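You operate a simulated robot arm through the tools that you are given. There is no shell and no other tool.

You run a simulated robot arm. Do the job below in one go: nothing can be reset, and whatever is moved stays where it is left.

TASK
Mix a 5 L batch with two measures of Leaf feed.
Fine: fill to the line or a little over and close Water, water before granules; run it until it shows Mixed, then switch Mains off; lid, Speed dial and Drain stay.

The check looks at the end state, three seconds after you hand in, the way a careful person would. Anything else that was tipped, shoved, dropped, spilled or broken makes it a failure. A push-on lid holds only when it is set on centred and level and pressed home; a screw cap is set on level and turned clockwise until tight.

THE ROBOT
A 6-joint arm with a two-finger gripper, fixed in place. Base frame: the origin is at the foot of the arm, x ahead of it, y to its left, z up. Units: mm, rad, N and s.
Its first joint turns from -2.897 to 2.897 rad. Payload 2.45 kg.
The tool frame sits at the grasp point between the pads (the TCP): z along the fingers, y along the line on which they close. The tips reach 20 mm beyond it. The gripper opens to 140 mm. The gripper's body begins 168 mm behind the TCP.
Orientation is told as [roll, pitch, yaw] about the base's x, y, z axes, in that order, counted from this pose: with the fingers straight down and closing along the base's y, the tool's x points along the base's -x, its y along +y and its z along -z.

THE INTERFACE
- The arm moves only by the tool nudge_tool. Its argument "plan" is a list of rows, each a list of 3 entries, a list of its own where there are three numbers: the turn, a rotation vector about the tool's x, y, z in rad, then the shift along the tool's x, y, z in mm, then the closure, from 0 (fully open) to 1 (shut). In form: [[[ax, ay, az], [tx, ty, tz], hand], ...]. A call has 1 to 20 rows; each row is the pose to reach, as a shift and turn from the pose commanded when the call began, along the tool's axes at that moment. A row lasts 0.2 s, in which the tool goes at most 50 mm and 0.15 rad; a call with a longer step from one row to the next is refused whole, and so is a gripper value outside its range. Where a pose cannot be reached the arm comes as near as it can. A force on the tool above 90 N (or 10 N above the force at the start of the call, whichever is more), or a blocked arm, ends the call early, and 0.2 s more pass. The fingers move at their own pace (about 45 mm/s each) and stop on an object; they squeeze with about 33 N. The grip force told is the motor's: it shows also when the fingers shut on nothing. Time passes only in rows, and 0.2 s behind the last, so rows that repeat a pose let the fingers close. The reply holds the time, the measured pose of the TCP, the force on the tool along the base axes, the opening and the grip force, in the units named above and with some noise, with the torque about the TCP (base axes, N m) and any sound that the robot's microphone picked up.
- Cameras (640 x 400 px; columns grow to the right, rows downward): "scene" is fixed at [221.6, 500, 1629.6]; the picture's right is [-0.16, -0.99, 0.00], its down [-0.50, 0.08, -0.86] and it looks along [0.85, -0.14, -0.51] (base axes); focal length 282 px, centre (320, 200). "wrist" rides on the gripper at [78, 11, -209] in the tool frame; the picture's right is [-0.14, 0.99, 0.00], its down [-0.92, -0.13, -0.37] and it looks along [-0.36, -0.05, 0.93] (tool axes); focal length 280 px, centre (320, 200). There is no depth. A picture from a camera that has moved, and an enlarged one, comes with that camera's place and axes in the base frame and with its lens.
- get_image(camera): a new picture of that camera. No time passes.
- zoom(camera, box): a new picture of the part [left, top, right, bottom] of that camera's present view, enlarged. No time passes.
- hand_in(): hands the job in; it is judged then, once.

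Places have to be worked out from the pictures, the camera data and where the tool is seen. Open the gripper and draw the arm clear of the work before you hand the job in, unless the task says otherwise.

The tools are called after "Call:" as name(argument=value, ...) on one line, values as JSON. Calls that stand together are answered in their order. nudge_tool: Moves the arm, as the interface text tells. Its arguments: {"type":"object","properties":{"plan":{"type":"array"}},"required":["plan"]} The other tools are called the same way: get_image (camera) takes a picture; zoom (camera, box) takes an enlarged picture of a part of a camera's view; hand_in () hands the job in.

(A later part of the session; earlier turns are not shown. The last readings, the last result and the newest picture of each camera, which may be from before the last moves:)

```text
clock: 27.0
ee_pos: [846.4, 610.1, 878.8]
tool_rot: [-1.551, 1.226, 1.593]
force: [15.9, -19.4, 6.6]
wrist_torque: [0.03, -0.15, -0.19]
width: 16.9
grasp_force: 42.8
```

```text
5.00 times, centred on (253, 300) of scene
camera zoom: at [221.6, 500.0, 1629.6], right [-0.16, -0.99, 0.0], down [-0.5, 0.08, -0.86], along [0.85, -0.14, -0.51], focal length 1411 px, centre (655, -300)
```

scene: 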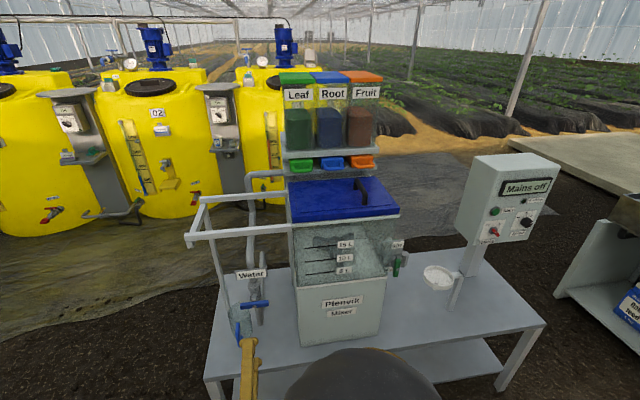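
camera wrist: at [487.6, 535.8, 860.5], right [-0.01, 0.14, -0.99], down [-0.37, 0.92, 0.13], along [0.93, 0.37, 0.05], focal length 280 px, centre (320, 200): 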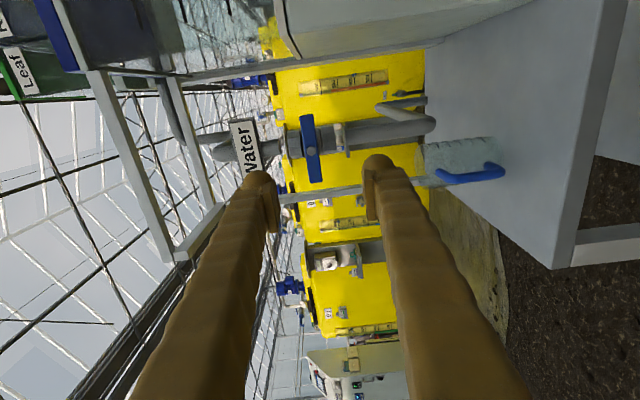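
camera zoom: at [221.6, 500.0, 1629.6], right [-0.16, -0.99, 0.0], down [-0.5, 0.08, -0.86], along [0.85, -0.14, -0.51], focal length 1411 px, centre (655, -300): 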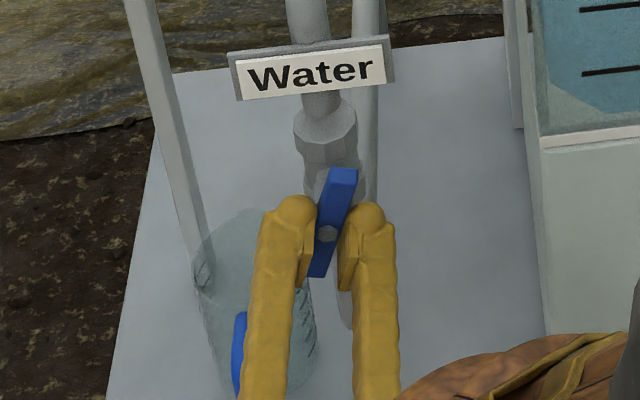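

Call:
zoom(camera="scene", box=[350, 245, 398, 275])

Call:
zoom(camera="scene", box=[284, 215, 412, 295])

Call:
zoom(camera="scene", box=[290, 240, 338, 290])

```text
13.33 times, centred on (374, 260) of scene
camera zoom: at [221.6, 500.0, 1629.6], right [-0.16, -0.99, 0.0], down [-0.5, 0.08, -0.86], along [0.85, -0.14, -0.51], focal length 3764 px, centre (-400, -600)
```

zoom: 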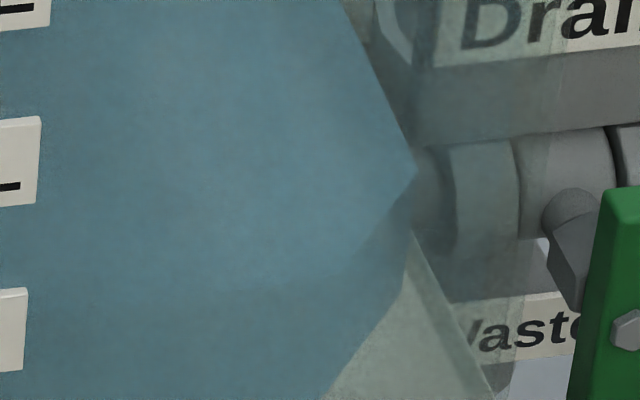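

```text
5.00 times, centred on (348, 255) of scene
camera zoom: at [221.6, 500.0, 1629.6], right [-0.16, -0.99, 0.0], down [-0.5, 0.08, -0.86], along [0.85, -0.14, -0.51], focal length 1411 px, centre (180, -75)
```

zoom: 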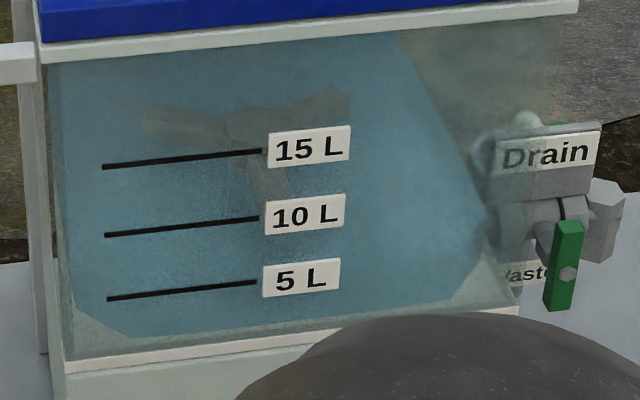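

```text
8.00 times, centred on (314, 265) of scene
camera zoom: at [221.6, 500.0, 1629.6], right [-0.16, -0.99, 0.0], down [-0.5, 0.08, -0.86], along [0.85, -0.14, -0.51], focal length 2258 px, centre (368, -320)
```

zoom: 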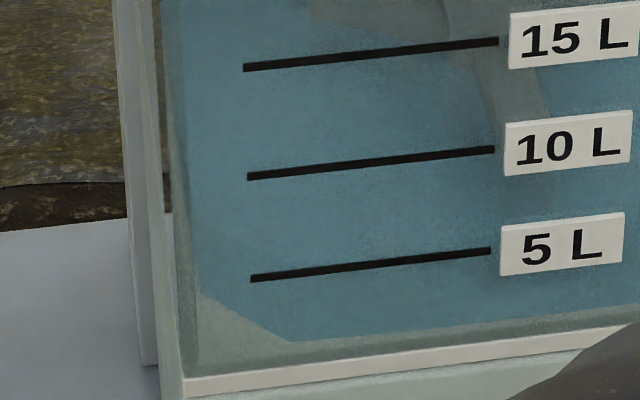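

The 13× view shows the water body: surface at about z≈942 versus the 5 L line at z≈957 and 0 L at ≈903, so about 3.6–3.7 L, rising roughly 0.8 L/s. I begin closing to slow the flow, then check again.

Call:
nudge_tool(plan=[[[0, 0, 0.14], [0, 0, 0], 1.0], [[0, 0, 0.28], [0, 0, 0], 1.0], [[0, 0, 0.42], [0, 0, 0], 1.0], [[0, 0, 0.56], [0, 0, 0], 1.0], [[0, 0, 0.68], [0, 0, 0], 1.0]])

Call:
zoom(camera="scene", box=[350, 245, 398, 275])

Call:
zoom(camera="scene", box=[290, 240, 338, 290])

```text
clock: 28.2
ee_pos: [846.0, 611.2, 879.3]
tool_rot: [-1.566, 0.543, 1.578]
force: [32.8, 3.3, 17.1]
wrist_torque: [-0.01, -0.12, 0.0]
width: 16.7
grasp_force: 42.8
```

```text
13.33 times, centred on (374, 260) of scene
camera zoom: at [221.6, 500.0, 1629.6], right [-0.16, -0.99, 0.0], down [-0.5, 0.08, -0.86], along [0.85, -0.14, -0.51], focal length 3764 px, centre (-400, -600)
```

zoom: 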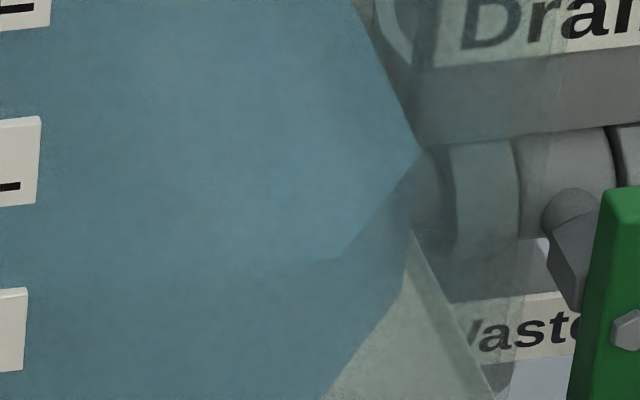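

```text
8.00 times, centred on (314, 265) of scene
camera zoom: at [221.6, 500.0, 1629.6], right [-0.16, -0.99, 0.0], down [-0.5, 0.08, -0.86], along [0.85, -0.14, -0.51], focal length 2258 px, centre (368, -320)
```

zoom: 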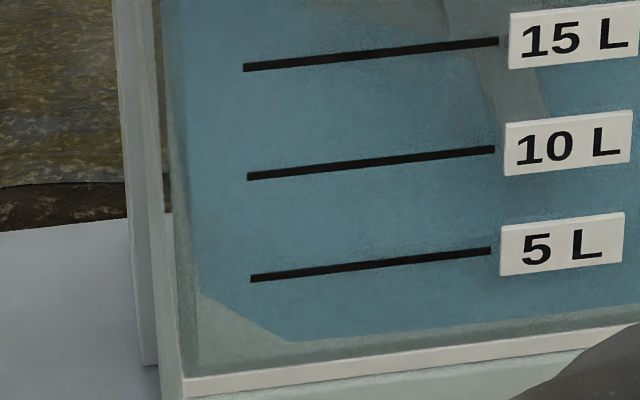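

About 4.2–4.5 L now. I close the valve completely so I can measure the level properly from a horizontal view, then top up if needed.

Call:
nudge_tool(plan=[[[0, 0, 0.14], [0, 0, 1], 1.0], [[0, 0, 0.28], [0, 0, 1], 1.0], [[0, 0, 0.42], [0, 0, 1], 1.0], [[0, 0, 0.55], [0, 0, 1], 1.0], [[0, 0, 0.55], [0, 0, 1], 1.0]])

Call:
zoom(camera="scene", box=[350, 245, 398, 275])

Call:
zoom(camera="scene", box=[205, 260, 301, 340])

```text
clock: 29.4
ee_pos: [845.9, 613.2, 880.5]
tool_rot: [-1.566, -0.004, 1.575]
force: [-31.2, 7.7, 43.7]
wrist_torque: [-0.13, -0.56, 0.04]
width: 17.4
grasp_force: 42.8
```

```text
13.33 times, centred on (374, 260) of scene
camera zoom: at [221.6, 500.0, 1629.6], right [-0.16, -0.99, 0.0], down [-0.5, 0.08, -0.86], along [0.85, -0.14, -0.51], focal length 3764 px, centre (-400, -600)
```

zoom: 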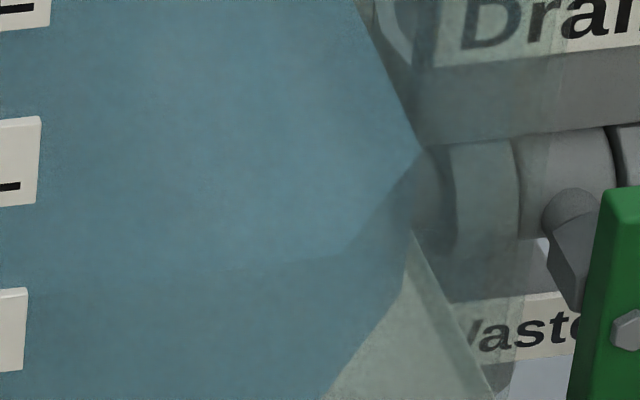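

```text
5.00 times, centred on (253, 300) of scene
camera zoom: at [221.6, 500.0, 1629.6], right [-0.16, -0.99, 0.0], down [-0.5, 0.08, -0.86], along [0.85, -0.14, -0.51], focal length 1411 px, centre (655, -300)
```

zoom: 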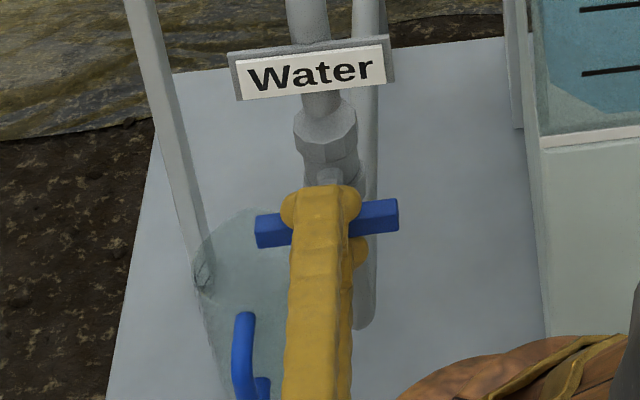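

The handle is back horizontal (closed) and the level has stopped. I release it and back straight out, to view the tank front with the wrist camera at the height of the 5 L line.

Call:
nudge_tool(plan=[[[0, 0, 0], [0, 0, 0], 0.64], [[0, 0, 0], [0, 0, 0], 0.64], [[0, 0, 0], [0, 0, 0], 0.64], [[0, 0, 0], [0, 0, -30], 0.64], [[0, 0, 0], [0, 0, -70], 0.64], [[0, 0, 0], [0, 0, -115], 0.64], [[0, 0, 0], [0, 0, -145], 0.64]])

Call:
zoom(camera="scene", box=[205, 260, 301, 340])

```text
clock: 31.0
ee_pos: [700.9, 610.0, 881.1]
tool_rot: [-1.564, -0.003, 1.574]
force: [0.1, -0.2, 0.6]
wrist_torque: [0.0, 0.0, -0.03]
width: 50.4
grasp_force: 0.1
```

```text
5.00 times, centred on (253, 300) of scene
camera zoom: at [221.6, 500.0, 1629.6], right [-0.16, -0.99, 0.0], down [-0.5, 0.08, -0.86], along [0.85, -0.14, -0.51], focal length 1411 px, centre (655, -300)
```

zoom: 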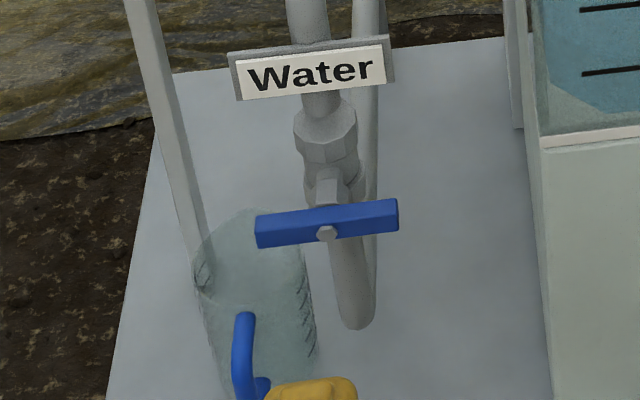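

Released cleanly with the handle still horizontal. I move sideways so the wrist camera sits at z≈957 in front of the tank.

Call:
nudge_tool(plan=[[[0, 0, 0], [40, -17, 0], 0.64], [[0, 0, 0], [80, -34, 0], 0.64], [[0, 0, 0], [120, -51, 0], 0.64], [[0, 0, 0], [165, -68, 0], 0.64], [[0, 0, 0], [210, -86, 0], 0.64]])

Call:
get_image(camera="wrist")

```text
clock: 32.2
ee_pos: [702.5, 399.9, 964.4]
tool_rot: [-1.564, -0.003, 1.576]
force: [0.3, 0.2, -0.5]
wrist_torque: [0.03, 0.03, 0.01]
width: 50.5
grasp_force: 0.1
```

```text
taken
camera wrist: at [492.8, 319.2, 955.7], right [-0.01, 0.14, -0.99], down [-0.37, 0.92, 0.13], along [0.93, 0.37, 0.04], focal length 280 px, centre (320, 200)
```

wrist: 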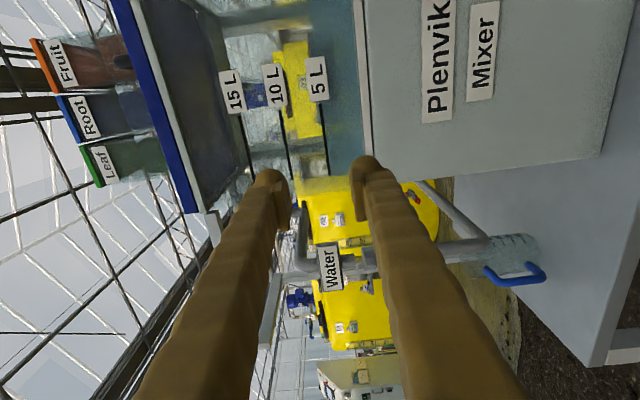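

The camera is now level with the 5 L line. I zoom in on the line and the water edge.

Call:
zoom(camera="wrist", box=[240, 20, 400, 190])

Call:
zoom(camera="wrist", box=[290, 90, 386, 180])

```text
2.35 times, centred on (320, 105) of wrist
camera zoom: at [492.8, 319.2, 955.7], right [-0.01, 0.14, -0.99], down [-0.37, 0.92, 0.13], along [0.93, 0.37, 0.04], focal length 660 px, centre (320, 424)
```

zoom: 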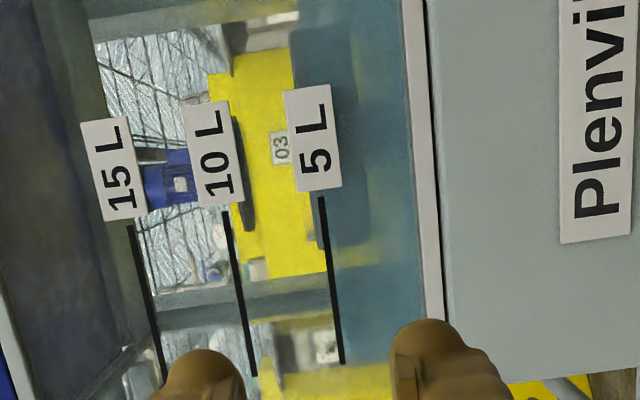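

```text
4.44 times, centred on (338, 135) of wrist
camera zoom: at [492.8, 319.2, 955.7], right [-0.01, 0.14, -0.99], down [-0.37, 0.92, 0.13], along [0.93, 0.37, 0.04], focal length 1246 px, centre (240, 489)
```

zoom: 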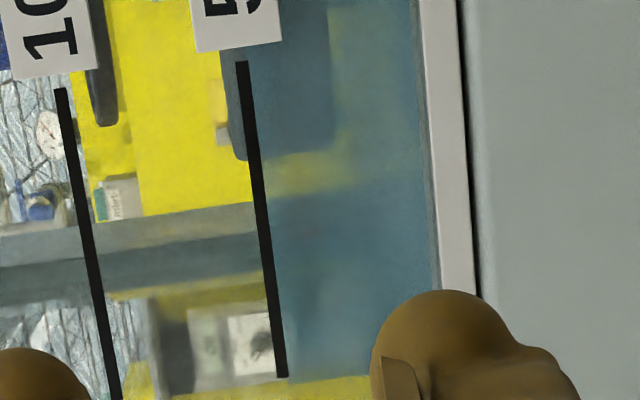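

Call:
zoom(camera="wrist", box=[326, 95, 358, 125])

Call:
zoom(camera="wrist", box=[326, 120, 366, 180])

Call:
zoom(camera="wrist", box=[290, 10, 346, 70])

```text
13.33 times, centred on (342, 110) of wrist
camera zoom: at [492.8, 319.2, 955.7], right [-0.01, 0.14, -0.99], down [-0.37, 0.92, 0.13], along [0.93, 0.37, 0.04], focal length 3738 px, centre (27, 1400)
```

zoom: 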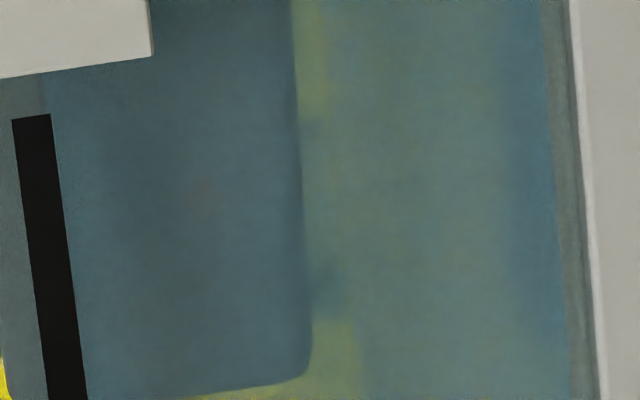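

```text
6.67 times, centred on (346, 150) of wrist
camera zoom: at [492.8, 319.2, 955.7], right [-0.01, 0.14, -0.99], down [-0.37, 0.92, 0.13], along [0.93, 0.37, 0.04], focal length 1869 px, centre (147, 533)
```

zoom: 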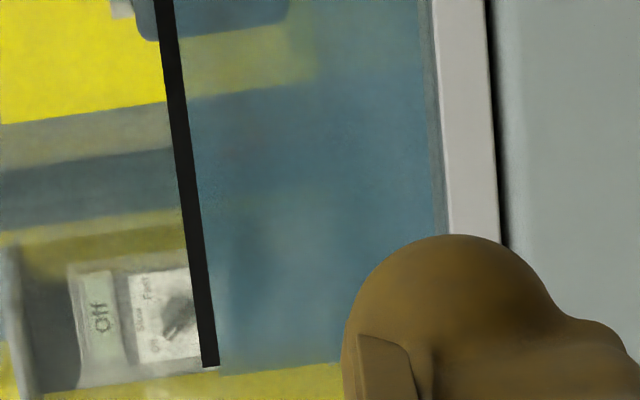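

```text
6.67 times, centred on (318, 40) of wrist
camera zoom: at [492.8, 319.2, 955.7], right [-0.01, 0.14, -0.99], down [-0.37, 0.92, 0.13], along [0.93, 0.37, 0.04], focal length 1869 px, centre (333, 1267)
```

zoom: 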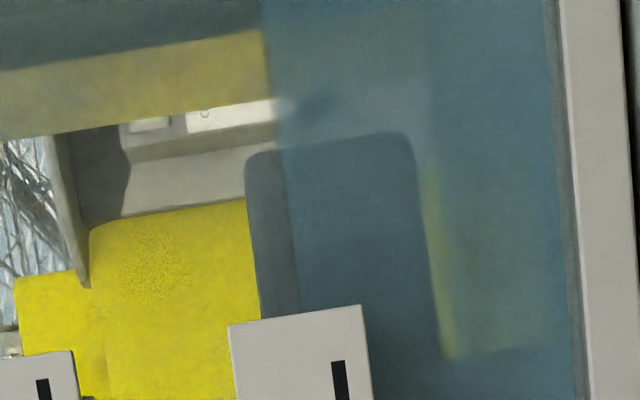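

The water edge sits just within the lower part of the 5 L line (≈1 mm under its centre, ~4.9 L). I want it at the line or slightly over, so I go back to the handle for a short top-up.

Call:
nudge_tool(plan=[[[0, 0, 0], [-42, 17, 0], 0.64], [[0, 0, 0], [-84, 34, 0], 0.64], [[0, 0, 0], [-126, 51, 0], 0.64], [[0, 0, 0], [-168, 68, 0], 0.64], [[0, 0, 0], [-211, 84, 0], 0.64], [[0, 0, 0], [-211, 84, 0], 0.64]])

```text
clock: 33.6
ee_pos: [702.0, 611.8, 881.3]
tool_rot: [-1.565, 0.0, 1.577]
force: [-0.1, 0.2, 0.4]
wrist_torque: [-0.02, 0.03, -0.01]
width: 50.6
grasp_force: 0.0
```

Aligned with the handle again at (702, 612, 881). I advance to x≈845 and grip.

Call:
nudge_tool(plan=[[[0, 0, 0], [0, 0, 40], 0.64], [[0, 0, 0], [0, 0, 80], 0.64], [[0, 0, 0], [0, 0, 115], 0.64], [[0, 0, 0], [0, 0, 135], 0.64], [[0, 0, 0], [0, 0, 143], 0.64], [[0, 0, 0], [0, 0, 143], 0.95], [[0, 0, 0], [0, 0, 143], 1.0], [[0, 0, 0], [0, 0, 143], 1.0], [[0, 0, 0], [0, 0, 143], 1.0]])

Call:
zoom(camera="scene", box=[350, 245, 398, 275])

```text
clock: 35.6
ee_pos: [845.1, 611.4, 879.8]
tool_rot: [-1.565, -0.001, 1.577]
force: [8.3, 0.9, 6.2]
wrist_torque: [-0.03, -0.04, 0.0]
width: 17.1
grasp_force: 41.1
```

```text
13.33 times, centred on (374, 260) of scene
camera zoom: at [221.6, 500.0, 1629.6], right [-0.16, -0.99, 0.0], down [-0.5, 0.08, -0.86], along [0.85, -0.14, -0.51], focal length 3764 px, centre (-400, -600)
```

zoom: 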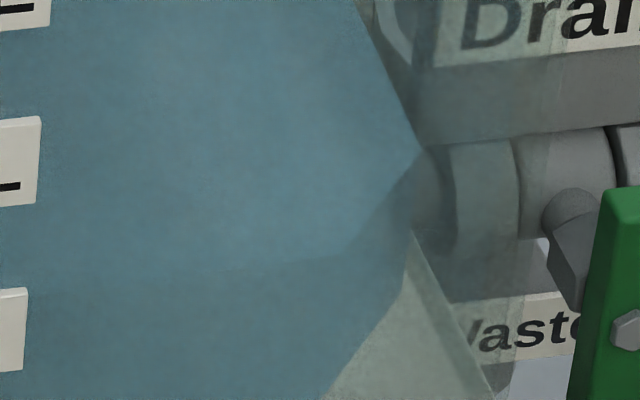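

Gripped. I open to about 0.75 rad only (where the flow was a trickle) and check.

Call:
nudge_tool(plan=[[[0, 0, -0.15], [0, 0, 0], 1.0], [[0, 0, -0.3], [0, 0, 0], 1.0], [[0, 0, -0.45], [0, 0, 0], 1.0], [[0, 0, -0.6], [0, 0, 0], 1.0], [[0, 0, -0.74], [0, 0, 0], 1.0]])

Call:
zoom(camera="scene", box=[350, 245, 398, 275])

```text
clock: 36.8
ee_pos: [844.9, 611.3, 879.4]
tool_rot: [-1.559, 0.741, 1.583]
force: [21.2, 4.1, -11.6]
wrist_torque: [0.02, 0.11, -0.01]
width: 17.1
grasp_force: 42.0
```

```text
13.33 times, centred on (374, 260) of scene
camera zoom: at [221.6, 500.0, 1629.6], right [-0.16, -0.99, 0.0], down [-0.5, 0.08, -0.86], along [0.85, -0.14, -0.51], focal length 3764 px, centre (-400, -600)
```

zoom: 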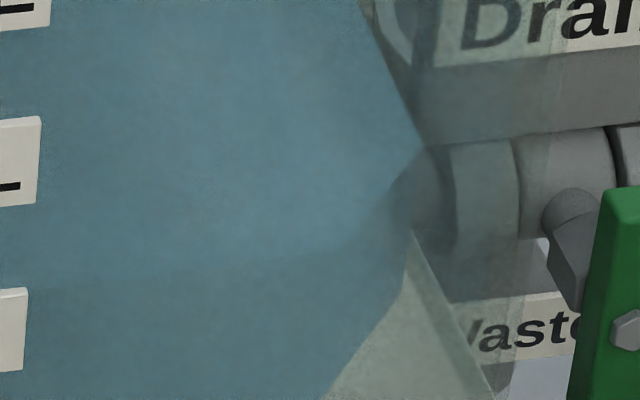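

The edge moved up a few pixels (≈0.1 L). I hold briefly and compare again.

Call:
nudge_tool(plan=[[[0, 0, 0], [0, 0, 0], 1.0]])

Call:
zoom(camera="scene", box=[350, 245, 398, 275])

```text
clock: 37.2
ee_pos: [844.7, 610.4, 879.2]
tool_rot: [-1.558, 0.739, 1.583]
force: [23.1, 4.1, -17.1]
wrist_torque: [0.02, 0.29, 0.16]
width: 17.2
grasp_force: 42.5
```

```text
13.33 times, centred on (374, 260) of scene
camera zoom: at [221.6, 500.0, 1629.6], right [-0.16, -0.99, 0.0], down [-0.5, 0.08, -0.86], along [0.85, -0.14, -0.51], focal length 3764 px, centre (-400, -600)
```

zoom: 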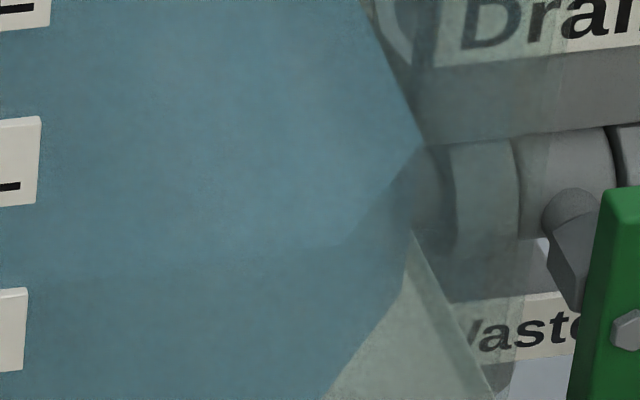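

The surface has risen about 8–10 px (≈0.3 L), so I estimate ~5.15 L. I close the valve now.

Call:
nudge_tool(plan=[[[0, 0, 0.15], [0, 0, 0], 1.0], [[0, 0, 0.3], [0, 0, 0], 1.0], [[0, 0, 0.45], [0, 0, 0], 1.0], [[0, 0, 0.6], [0, 0, 0], 1.0], [[0, 0, 0.745], [0, 0, 0], 1.0], [[0, 0, 0.745], [0, 0, 0], 1.0]])

Call:
zoom(camera="scene", box=[350, 245, 398, 275])

Call:
zoom(camera="scene", box=[205, 260, 301, 340])

```text
clock: 38.6
ee_pos: [844.7, 611.1, 878.7]
tool_rot: [-1.564, -0.008, 1.576]
force: [12.2, 0.9, -11.7]
wrist_torque: [-0.24, 0.11, -0.02]
width: 16.9
grasp_force: 42.3
```

```text
13.33 times, centred on (374, 260) of scene
camera zoom: at [221.6, 500.0, 1629.6], right [-0.16, -0.99, 0.0], down [-0.5, 0.08, -0.86], along [0.85, -0.14, -0.51], focal length 3764 px, centre (-400, -600)
```

zoom: 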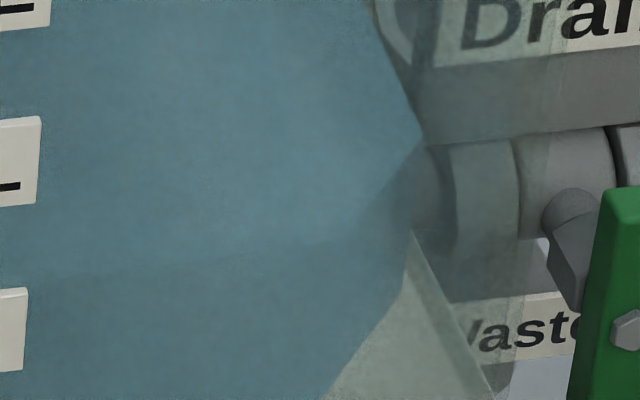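

```text
5.00 times, centred on (253, 300) of scene
camera zoom: at [221.6, 500.0, 1629.6], right [-0.16, -0.99, 0.0], down [-0.5, 0.08, -0.86], along [0.85, -0.14, -0.51], focal length 1411 px, centre (655, -300)
```

zoom: 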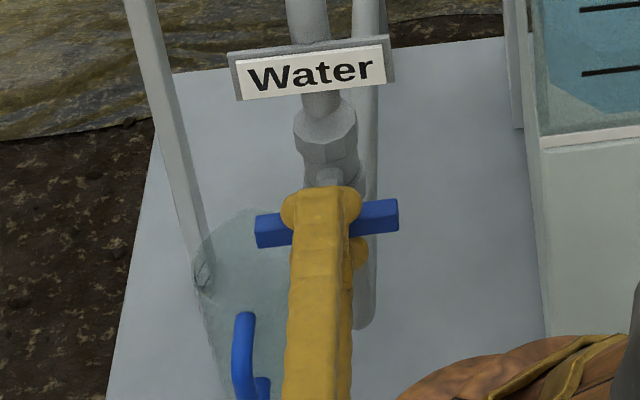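

Closed (slight stop torque felt). I release, back out, and check the level again from the horizontal view.

Call:
nudge_tool(plan=[[[0, 0, 0], [0, 0, 0], 0.64], [[0, 0, 0], [0, 0, 0], 0.64], [[0, 0, 0], [0, 0, 0], 0.64], [[0, 0, 0], [0, 0, -35], 0.64], [[0, 0, 0], [0, 0, -80], 0.64], [[0, 0, 0], [0, 0, -125], 0.64], [[0, 0, 0], [0, 0, -145], 0.64], [[0, 0, 0], [42, -17, -145], 0.64], [[0, 0, 0], [84, -34, -145], 0.64], [[0, 0, 0], [126, -51, -145], 0.64], [[0, 0, 0], [168, -68, -145], 0.64], [[0, 0, 0], [211, -86, -145], 0.64], [[0, 0, 0], [211, -86, -145], 0.64]])

Call:
zoom(camera="wrist", box=[290, 90, 386, 180])

Call:
zoom(camera="wrist", box=[326, 95, 358, 125])

Call:
zoom(camera="wrist", box=[290, 10, 346, 70])

Call:
zoom(camera="scene", box=[205, 260, 301, 340])

```text
clock: 41.4
ee_pos: [702.7, 398.3, 965.1]
tool_rot: [-1.563, -0.007, 1.576]
force: [-0.5, -0.2, 0.3]
wrist_torque: [-0.01, -0.02, 0.01]
width: 50.6
grasp_force: 0.1
```

```text
4.44 times, centred on (338, 135) of wrist
camera zoom: at [492.2, 319.2, 955.9], right [-0.01, 0.14, -0.99], down [-0.37, 0.92, 0.14], along [0.93, 0.37, 0.05], focal length 1246 px, centre (240, 489)
```

zoom: 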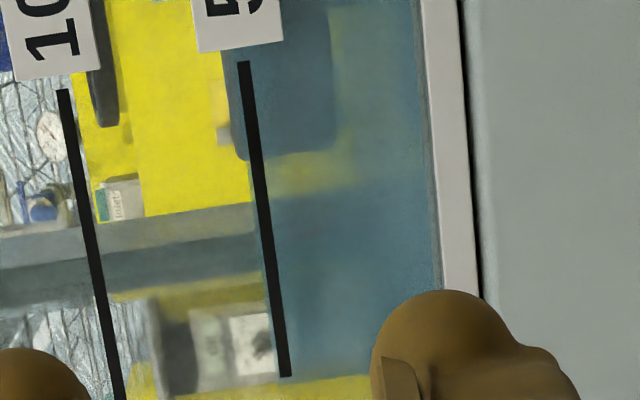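

```text
13.33 times, centred on (342, 110) of wrist
camera zoom: at [492.2, 319.2, 955.9], right [-0.01, 0.14, -0.99], down [-0.37, 0.92, 0.14], along [0.93, 0.37, 0.05], focal length 3738 px, centre (27, 1400)
```

zoom: 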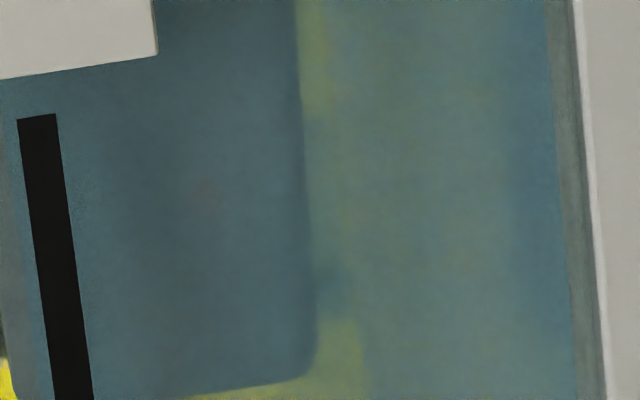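

```text
6.67 times, centred on (318, 40) of wrist
camera zoom: at [492.2, 319.2, 955.9], right [-0.01, 0.14, -0.99], down [-0.37, 0.92, 0.14], along [0.93, 0.37, 0.05], focal length 1869 px, centre (333, 1267)
```

zoom: 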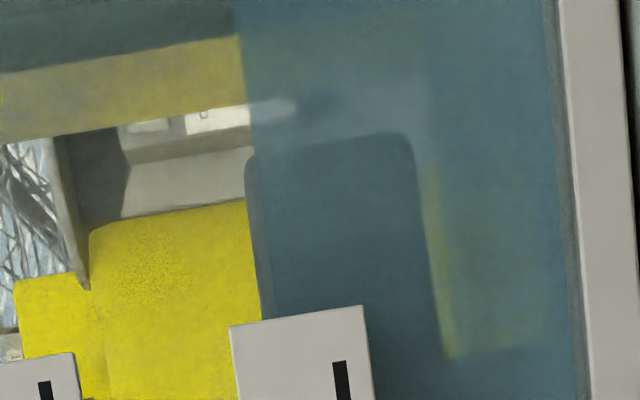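

```text
5.00 times, centred on (253, 300) of scene
camera zoom: at [221.6, 500.0, 1629.6], right [-0.16, -0.99, 0.0], down [-0.5, 0.08, -0.86], along [0.85, -0.14, -0.51], focal length 1411 px, centre (655, -300)
```

zoom: 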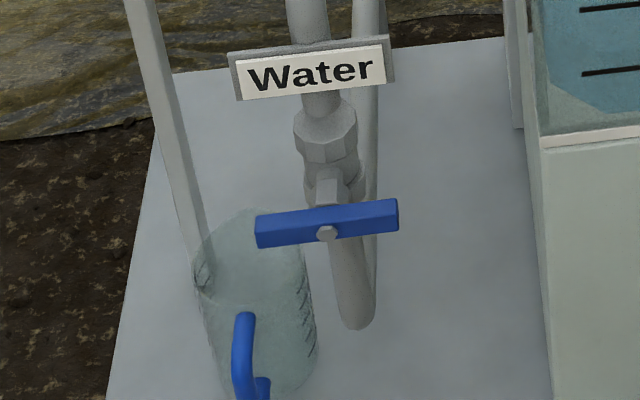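

The water edge is now just above the 5 L line (about 5.3 L), the valve handle is horizontal and free, and the jug is untouched. Next I raise the arm to look at the drawers up close.

Call:
nudge_tool(plan=[[[0, 0, 0], [8, -44, 0], 0.64], [[0, 0, 0], [16, -88, 0], 0.64], [[0, 0, 0], [24, -132, 0], 0.64], [[0, 0, 0], [33, -176, 0], 0.64], [[0, 0, 0], [42, -220, 0], 0.64], [[0, 0, 0], [51, -264, 0], 0.64], [[0, 0, 0], [60, -308, 0], 0.64], [[0, 0, 0], [69, -345, 0], 0.64], [[0, 0, 0], [69, -345, 0], 0.64]])

Call:
get_image(camera="wrist")

Call:
get_image(camera="scene")

```text
clock: 43.4
ee_pos: [705.1, 327.6, 1310.8]
tool_rot: [-1.564, -0.007, 1.576]
force: [-0.1, 0.5, -0.2]
wrist_torque: [0.02, 0.02, 0.01]
width: 50.2
grasp_force: 0.1
```

```text
taken
camera wrist: at [494.4, 247.8, 1301.2], right [-0.01, 0.14, -0.99], down [-0.37, 0.92, 0.14], along [0.93, 0.37, 0.05], focal length 280 px, centre (320, 200)
```

wrist: 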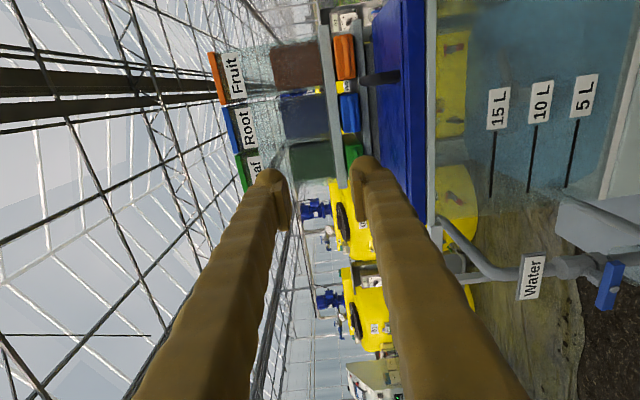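

```text
taken
```

scene: 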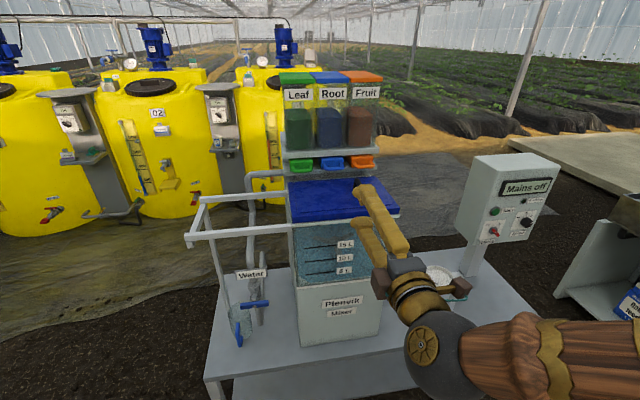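

The arm is clear. I move forward in stages toward the drawers at z≈1310, above the lid.

Call:
nudge_tool(plan=[[[0, 0, 0], [0, 0, 40], 0.64], [[0, 0, 0], [0, 0, 80], 0.64], [[0, 0, 0], [0, 0, 120], 0.64], [[0, 0, 0], [0, 0, 150], 0.64]])

Call:
get_image(camera="wrist")

```text
clock: 44.4
ee_pos: [854.2, 328.5, 1311.0]
tool_rot: [-1.565, -0.007, 1.576]
force: [-0.8, 0.1, 0.1]
wrist_torque: [-0.03, -0.01, 0.01]
width: 50.6
grasp_force: 0.2
```

```text
taken
camera wrist: at [644.7, 249.5, 1301.3], right [-0.01, 0.14, -0.99], down [-0.37, 0.92, 0.14], along [0.93, 0.37, 0.05], focal length 280 px, centre (320, 200)
```

wrist: 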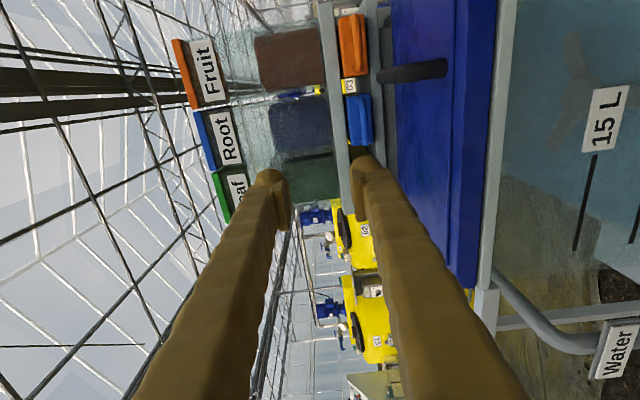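

Still within reach. I zoom in on the drawers and the lid handle to measure them.

Call:
zoom(camera="wrist", box=[300, 0, 470, 170])

Call:
zoom(camera="wrist", box=[320, 70, 400, 170])

Call:
zoom(camera="scene", box=[280, 145, 344, 185])

```text
2.35 times, centred on (385, 85) of wrist
camera zoom: at [644.7, 249.5, 1301.3], right [-0.01, 0.14, -0.99], down [-0.37, 0.92, 0.14], along [0.93, 0.37, 0.05], focal length 660 px, centre (167, 471)
```

zoom: 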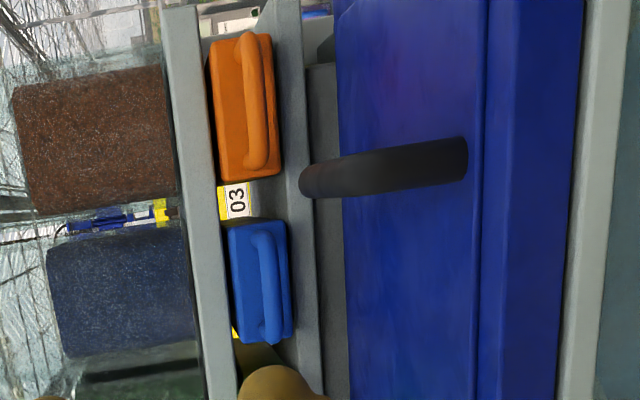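

```text
4.00 times, centred on (360, 120) of wrist
camera zoom: at [644.7, 249.5, 1301.3], right [-0.01, 0.14, -0.99], down [-0.37, 0.92, 0.14], along [0.93, 0.37, 0.05], focal length 1122 px, centre (160, 520)
```

zoom: 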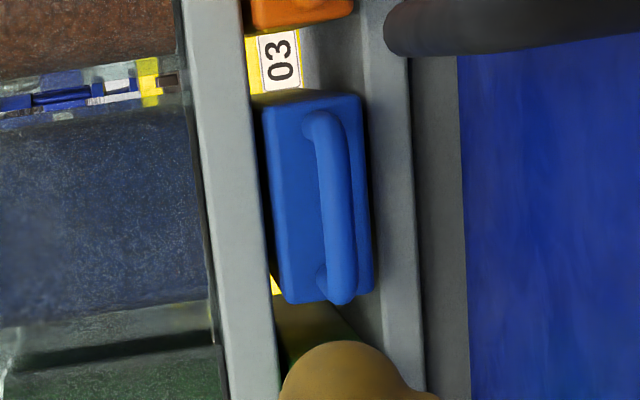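

```text
10.00 times, centred on (312, 165) of scene
camera zoom: at [221.6, 500.0, 1629.6], right [-0.16, -0.99, 0.0], down [-0.5, 0.08, -0.86], along [0.85, -0.14, -0.51], focal length 2823 px, centre (400, 550)
```

zoom: 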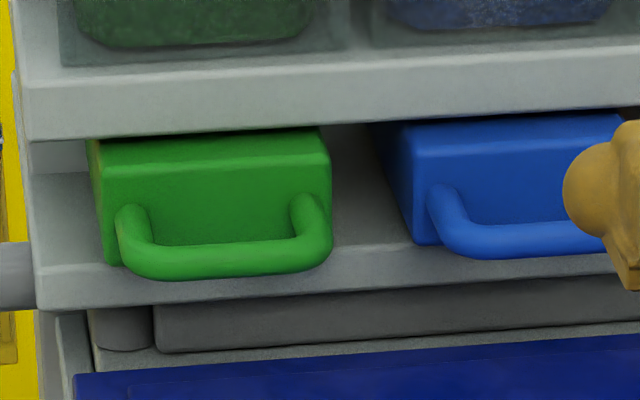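

The bar handles protrude about 35–40 mm in front of the shelf edges (bars near x≈1055–1070, z≈1242), and the lid handle is well to the right at y≈248. I pitch the tool 20° down for clearance above the lid and move in front of the Leaf drawer.

Call:
nudge_tool(plan=[[[-0.117, 0, 0], [-30, 0, 0], 0.64], [[-0.233, 0, 0], [-60, 0, 0], 0.64], [[-0.35, 0, 0], [-90, 0, 0], 0.64], [[-0.35, 0, 0], [-90, 0, 0], 0.64]])

Call:
get_image(camera="wrist")

Call:
get_image(camera="scene")

```text
clock: 45.4
ee_pos: [853.8, 417.7, 1309.4]
tool_rot: [-1.211, -0.007, 1.576]
force: [-0.2, 0.2, 0.2]
wrist_torque: [0.0, 0.0, -0.03]
width: 50.5
grasp_force: 0.1
```

```text
taken
camera wrist: at [653.9, 338.3, 1373.6], right [-0.35, 0.14, -0.93], down [-0.31, 0.92, 0.26], along [0.89, 0.37, -0.28], focal length 280 px, centre (320, 200)
```

wrist: 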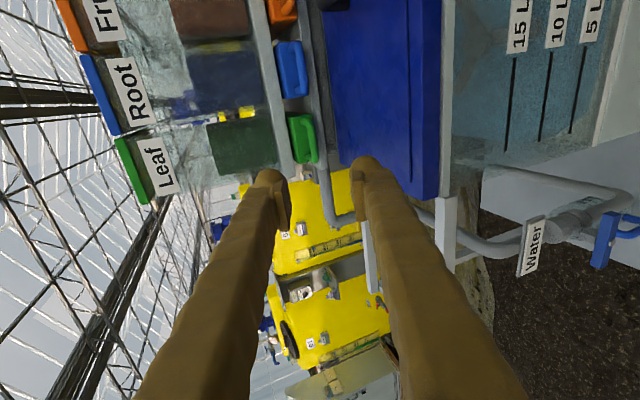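

```text
taken
```

scene: 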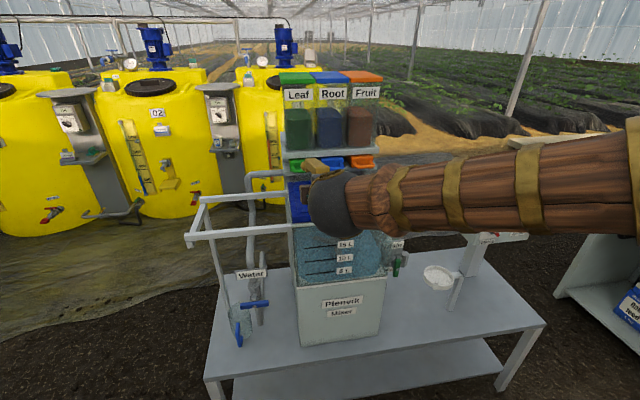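

Call:
zoom(camera="wrist", box=[250, 30, 370, 180])

Call:
zoom(camera="scene", box=[270, 140, 366, 200])

```text
2.67 times, centred on (310, 105) of wrist
camera zoom: at [653.9, 338.3, 1373.6], right [-0.35, 0.14, -0.93], down [-0.31, 0.92, 0.26], along [0.89, 0.37, -0.28], focal length 748 px, centre (347, 453)
```

zoom: 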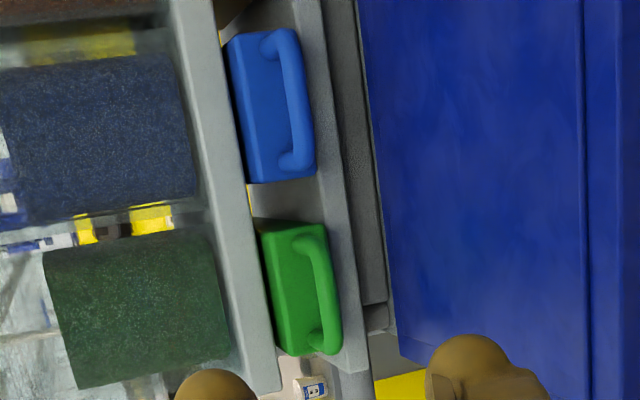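

```text
6.67 times, centred on (318, 170) of scene
camera zoom: at [221.6, 500.0, 1629.6], right [-0.16, -0.99, 0.0], down [-0.5, 0.08, -0.86], along [0.85, -0.14, -0.51], focal length 1882 px, centre (333, 400)
```

zoom: 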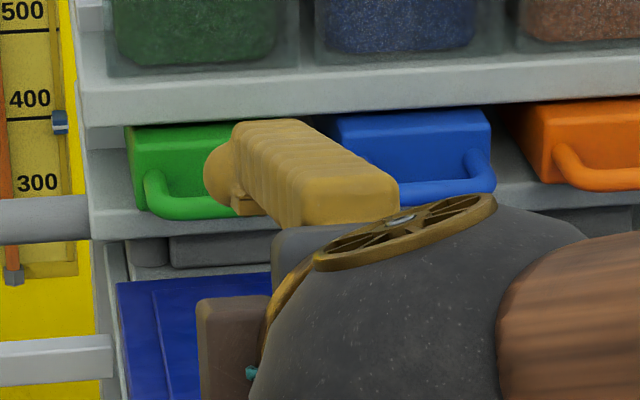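

I estimate the Leaf bar at about (1070±12, 415, 1241). I advance along the tool axis to a 60 mm standoff and look again.

Call:
nudge_tool(plan=[[[0, 0, 0], [1, -13, 35], 0.68], [[0, 0, 0], [2, -13, 75], 0.68], [[0, 0, 0], [3, -13, 115], 0.68], [[0, 0, 0], [4, -13, 150], 0.68], [[0, 0, 0], [4, -13, 165], 0.68]])

Call:
get_image(camera="wrist")

Call:
zoom(camera="scene", box=[270, 140, 366, 200])

```text
clock: 46.6
ee_pos: [1013.2, 416.0, 1265.7]
tool_rot: [-1.214, -0.007, 1.575]
force: [0.6, 1.1, 0.7]
wrist_torque: [-0.02, 0.02, 0.04]
width: 44.8
grasp_force: 0.1
```

```text
taken
camera wrist: at [812.6, 335.5, 1327.7], right [-0.35, 0.14, -0.93], down [-0.31, 0.92, 0.26], along [0.89, 0.37, -0.27], focal length 280 px, centre (320, 200)
```

wrist: 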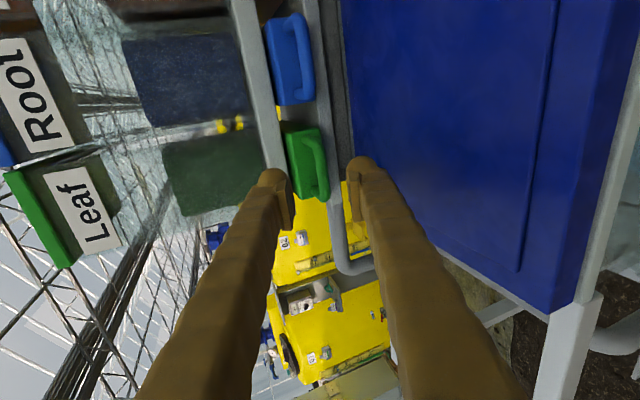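

```text
6.67 times, centred on (318, 170) of scene
camera zoom: at [221.6, 500.0, 1629.6], right [-0.16, -0.99, 0.0], down [-0.5, 0.08, -0.86], along [0.85, -0.14, -0.51], focal length 1882 px, centre (333, 400)
```

zoom: 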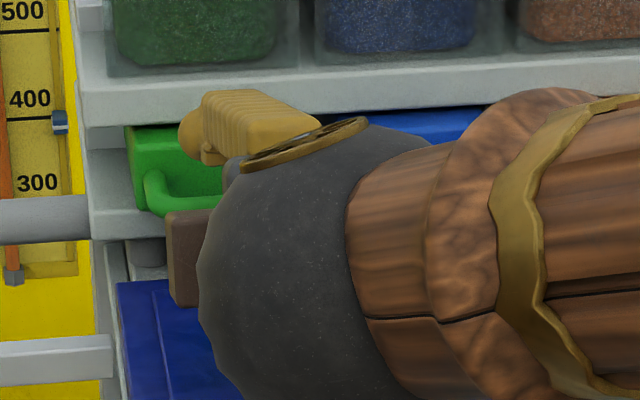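

Call:
zoom(camera="wrist", box=[240, 90, 400, 220])

```text
3.08 times, centred on (320, 155) of wrist
camera zoom: at [812.6, 335.5, 1327.7], right [-0.35, 0.14, -0.93], down [-0.31, 0.92, 0.26], along [0.89, 0.37, -0.27], focal length 863 px, centre (320, 338)
```

zoom: 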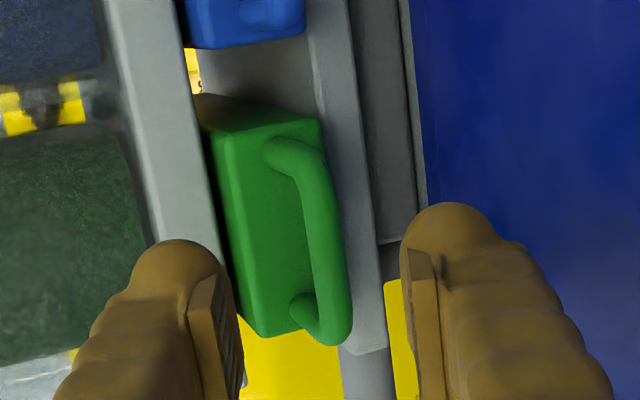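

The two wrist views put the Leaf bar at (1069, 413, 1242), spanning y 381–446. I narrow the opening to 30 mm and slide the fingers over and under the bar.

Call:
nudge_tool(plan=[[[0, 0, 0], [3, 2.6, 5], 0.786], [[0, 0, 0], [3, 2.6, 15], 0.786], [[0, 0, 0], [3, 2.6, 27], 0.786], [[0, 0, 0], [3, 2.6, 38], 0.786]])

Call:
zoom(camera="wrist", box=[240, 90, 400, 220])

```text
clock: 47.6
ee_pos: [1046.9, 411.4, 1248.8]
tool_rot: [-1.213, -0.008, 1.577]
force: [0.5, 0.1, -0.3]
wrist_torque: [-0.01, 0.01, 0.05]
width: 30.1
grasp_force: 0.1
```

```text
3.08 times, centred on (320, 155) of wrist
camera zoom: at [847.3, 332.5, 1311.5], right [-0.35, 0.14, -0.93], down [-0.31, 0.92, 0.26], along [0.89, 0.37, -0.28], focal length 863 px, centre (320, 338)
```

zoom: 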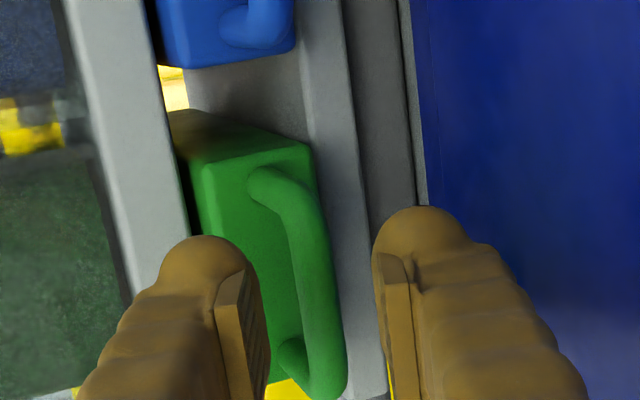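

The bar is centred between the fingertips. I advance the last 20 mm and close gently on it.

Call:
nudge_tool(plan=[[[0, 0, 0], [-1, 0, 8], 0.786], [[0, 0, 0], [-1, 0, 16], 0.786], [[0, 0, 0], [-1, 0, 20], 0.786]])

Call:
zoom(camera="wrist", box=[240, 90, 400, 220])

```text
clock: 48.4
ee_pos: [1066.4, 414.2, 1241.6]
tool_rot: [-1.214, -0.006, 1.577]
force: [0.7, -0.6, -0.2]
wrist_torque: [-0.01, -0.03, -0.03]
width: 29.8
grasp_force: 0.1
```

```text
3.08 times, centred on (320, 155) of wrist
camera zoom: at [866.2, 333.5, 1304.3], right [-0.35, 0.14, -0.93], down [-0.3, 0.92, 0.25], along [0.89, 0.37, -0.28], focal length 863 px, centre (320, 338)
```

zoom: 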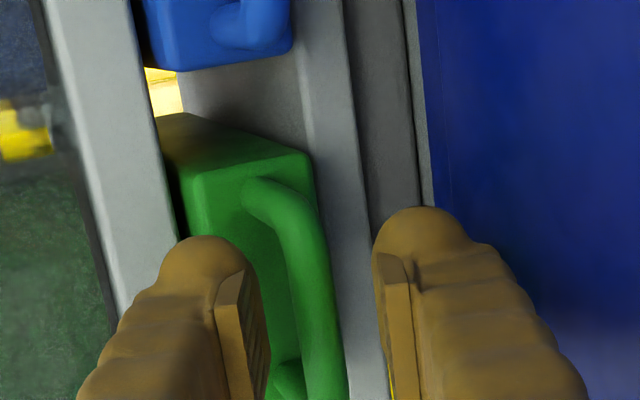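

The bar lies right at the grasp point with no contact yet. I close.

Call:
nudge_tool(plan=[[[0, 0, 0], [0, 0, 0], 0.9], [[0, 0, 0], [0, 0, 0], 1.0], [[0, 0, 0], [0, 0, 0], 1.0]])

Call:
zoom(camera="wrist", box=[240, 90, 400, 220])

```text
clock: 49.2
ee_pos: [1067.6, 413.1, 1242.8]
tool_rot: [-1.215, -0.006, 1.576]
force: [0.1, -0.8, 7.3]
wrist_torque: [-0.75, -0.08, 0.29]
width: 10.7
grasp_force: 38.4
```

```text
3.08 times, centred on (320, 155) of wrist
camera zoom: at [866.0, 333.5, 1305.0], right [-0.35, 0.14, -0.93], down [-0.31, 0.92, 0.25], along [0.89, 0.37, -0.27], focal length 863 px, centre (320, 338)
```

zoom: 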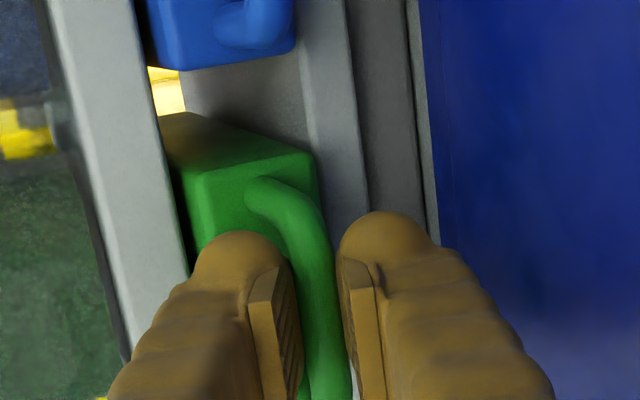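

Gripped on the bar (10.7 mm). I pull straight out along -x in small steps and watch the force.

Call:
nudge_tool(plan=[[[0, 0, 0], [0, 2.1, -5.6], 1.0], [[0, 0, 0], [0, 5.3, -14], 1.0], [[0, 0, 0], [0, 8.8, -23.4], 1.0], [[0, 0, 0], [0, 12.3, -32.8], 1.0]])

Call:
zoom(camera="wrist", box=[200, 40, 420, 220])

Call:
zoom(camera="scene", box=[260, 60, 420, 180])

```text
clock: 50.2
ee_pos: [1030.4, 413.5, 1243.4]
tool_rot: [-1.215, -0.007, 1.576]
force: [0.3, -0.5, 13.8]
wrist_torque: [-0.73, -0.15, 0.33]
width: 11.0
grasp_force: 38.0
```

```text
2.22 times, centred on (310, 130) of wrist
camera zoom: at [830.7, 333.5, 1304.8], right [-0.35, 0.14, -0.93], down [-0.31, 0.92, 0.25], along [0.89, 0.37, -0.27], focal length 623 px, centre (342, 356)
```

zoom: 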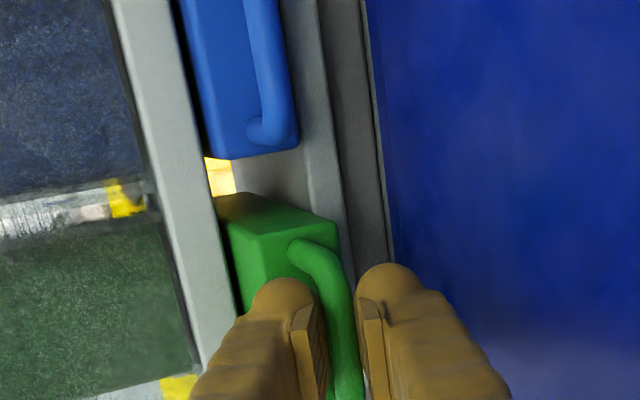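

```text
3.33 times, centred on (340, 120) of scene
camera zoom: at [221.6, 500.0, 1629.6], right [-0.16, -0.99, 0.0], down [-0.5, 0.08, -0.86], along [0.85, -0.14, -0.51], focal length 941 px, centre (253, 467)
```

zoom: 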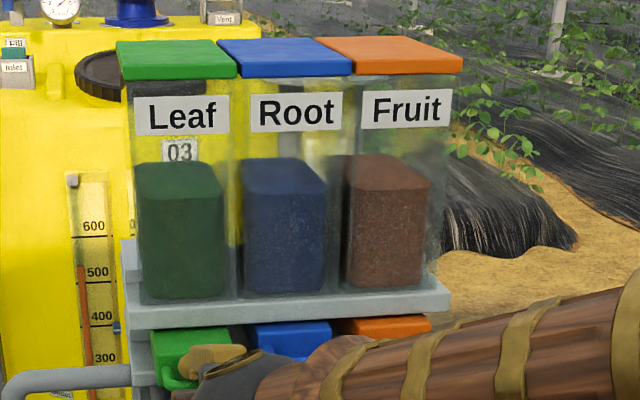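

The drawer has slid out ~37 mm with almost no force. I keep pulling to feel its end stop.

Call:
nudge_tool(plan=[[[0, 0, 0], [0, 3.5, -9.4], 1.0], [[0, 0, 0], [0, 7, -18.7], 1.0], [[0, 0, 0], [0, 10.6, -28], 1.0], [[0, 0, 0], [0, 14, -37.4], 1.0]])

Call:
zoom(camera="wrist", box=[200, 40, 420, 220])

Call:
zoom(camera="scene", box=[260, 60, 420, 180])

```text
clock: 51.2
ee_pos: [991.1, 412.4, 1244.3]
tool_rot: [-1.216, -0.009, 1.575]
force: [12.2, -0.8, 33.8]
wrist_torque: [-0.72, -0.5, 0.25]
width: 9.2
grasp_force: 36.2
```

```text
2.22 times, centred on (310, 130) of wrist
camera zoom: at [790.8, 333.1, 1306.1], right [-0.34, 0.14, -0.93], down [-0.3, 0.92, 0.26], along [0.89, 0.37, -0.27], focal length 623 px, centre (342, 356)
```

zoom: 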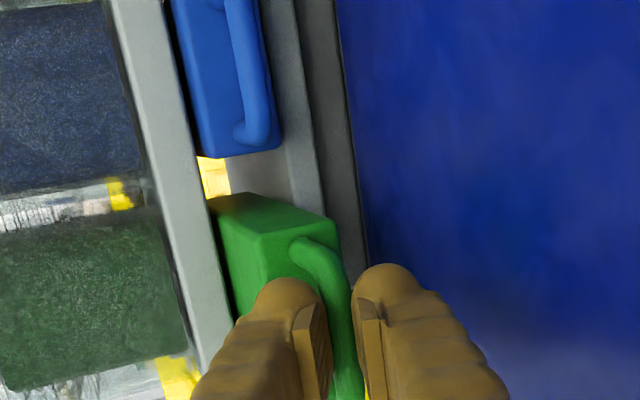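

```text
3.33 times, centred on (340, 120) of scene
camera zoom: at [221.6, 500.0, 1629.6], right [-0.16, -0.99, 0.0], down [-0.5, 0.08, -0.86], along [0.85, -0.14, -0.51], focal length 941 px, centre (253, 467)
```

zoom: 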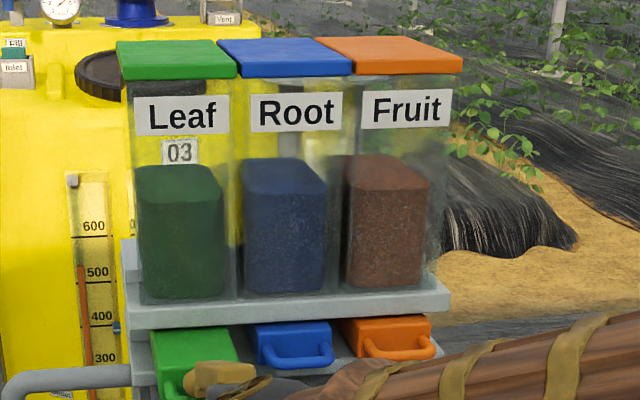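

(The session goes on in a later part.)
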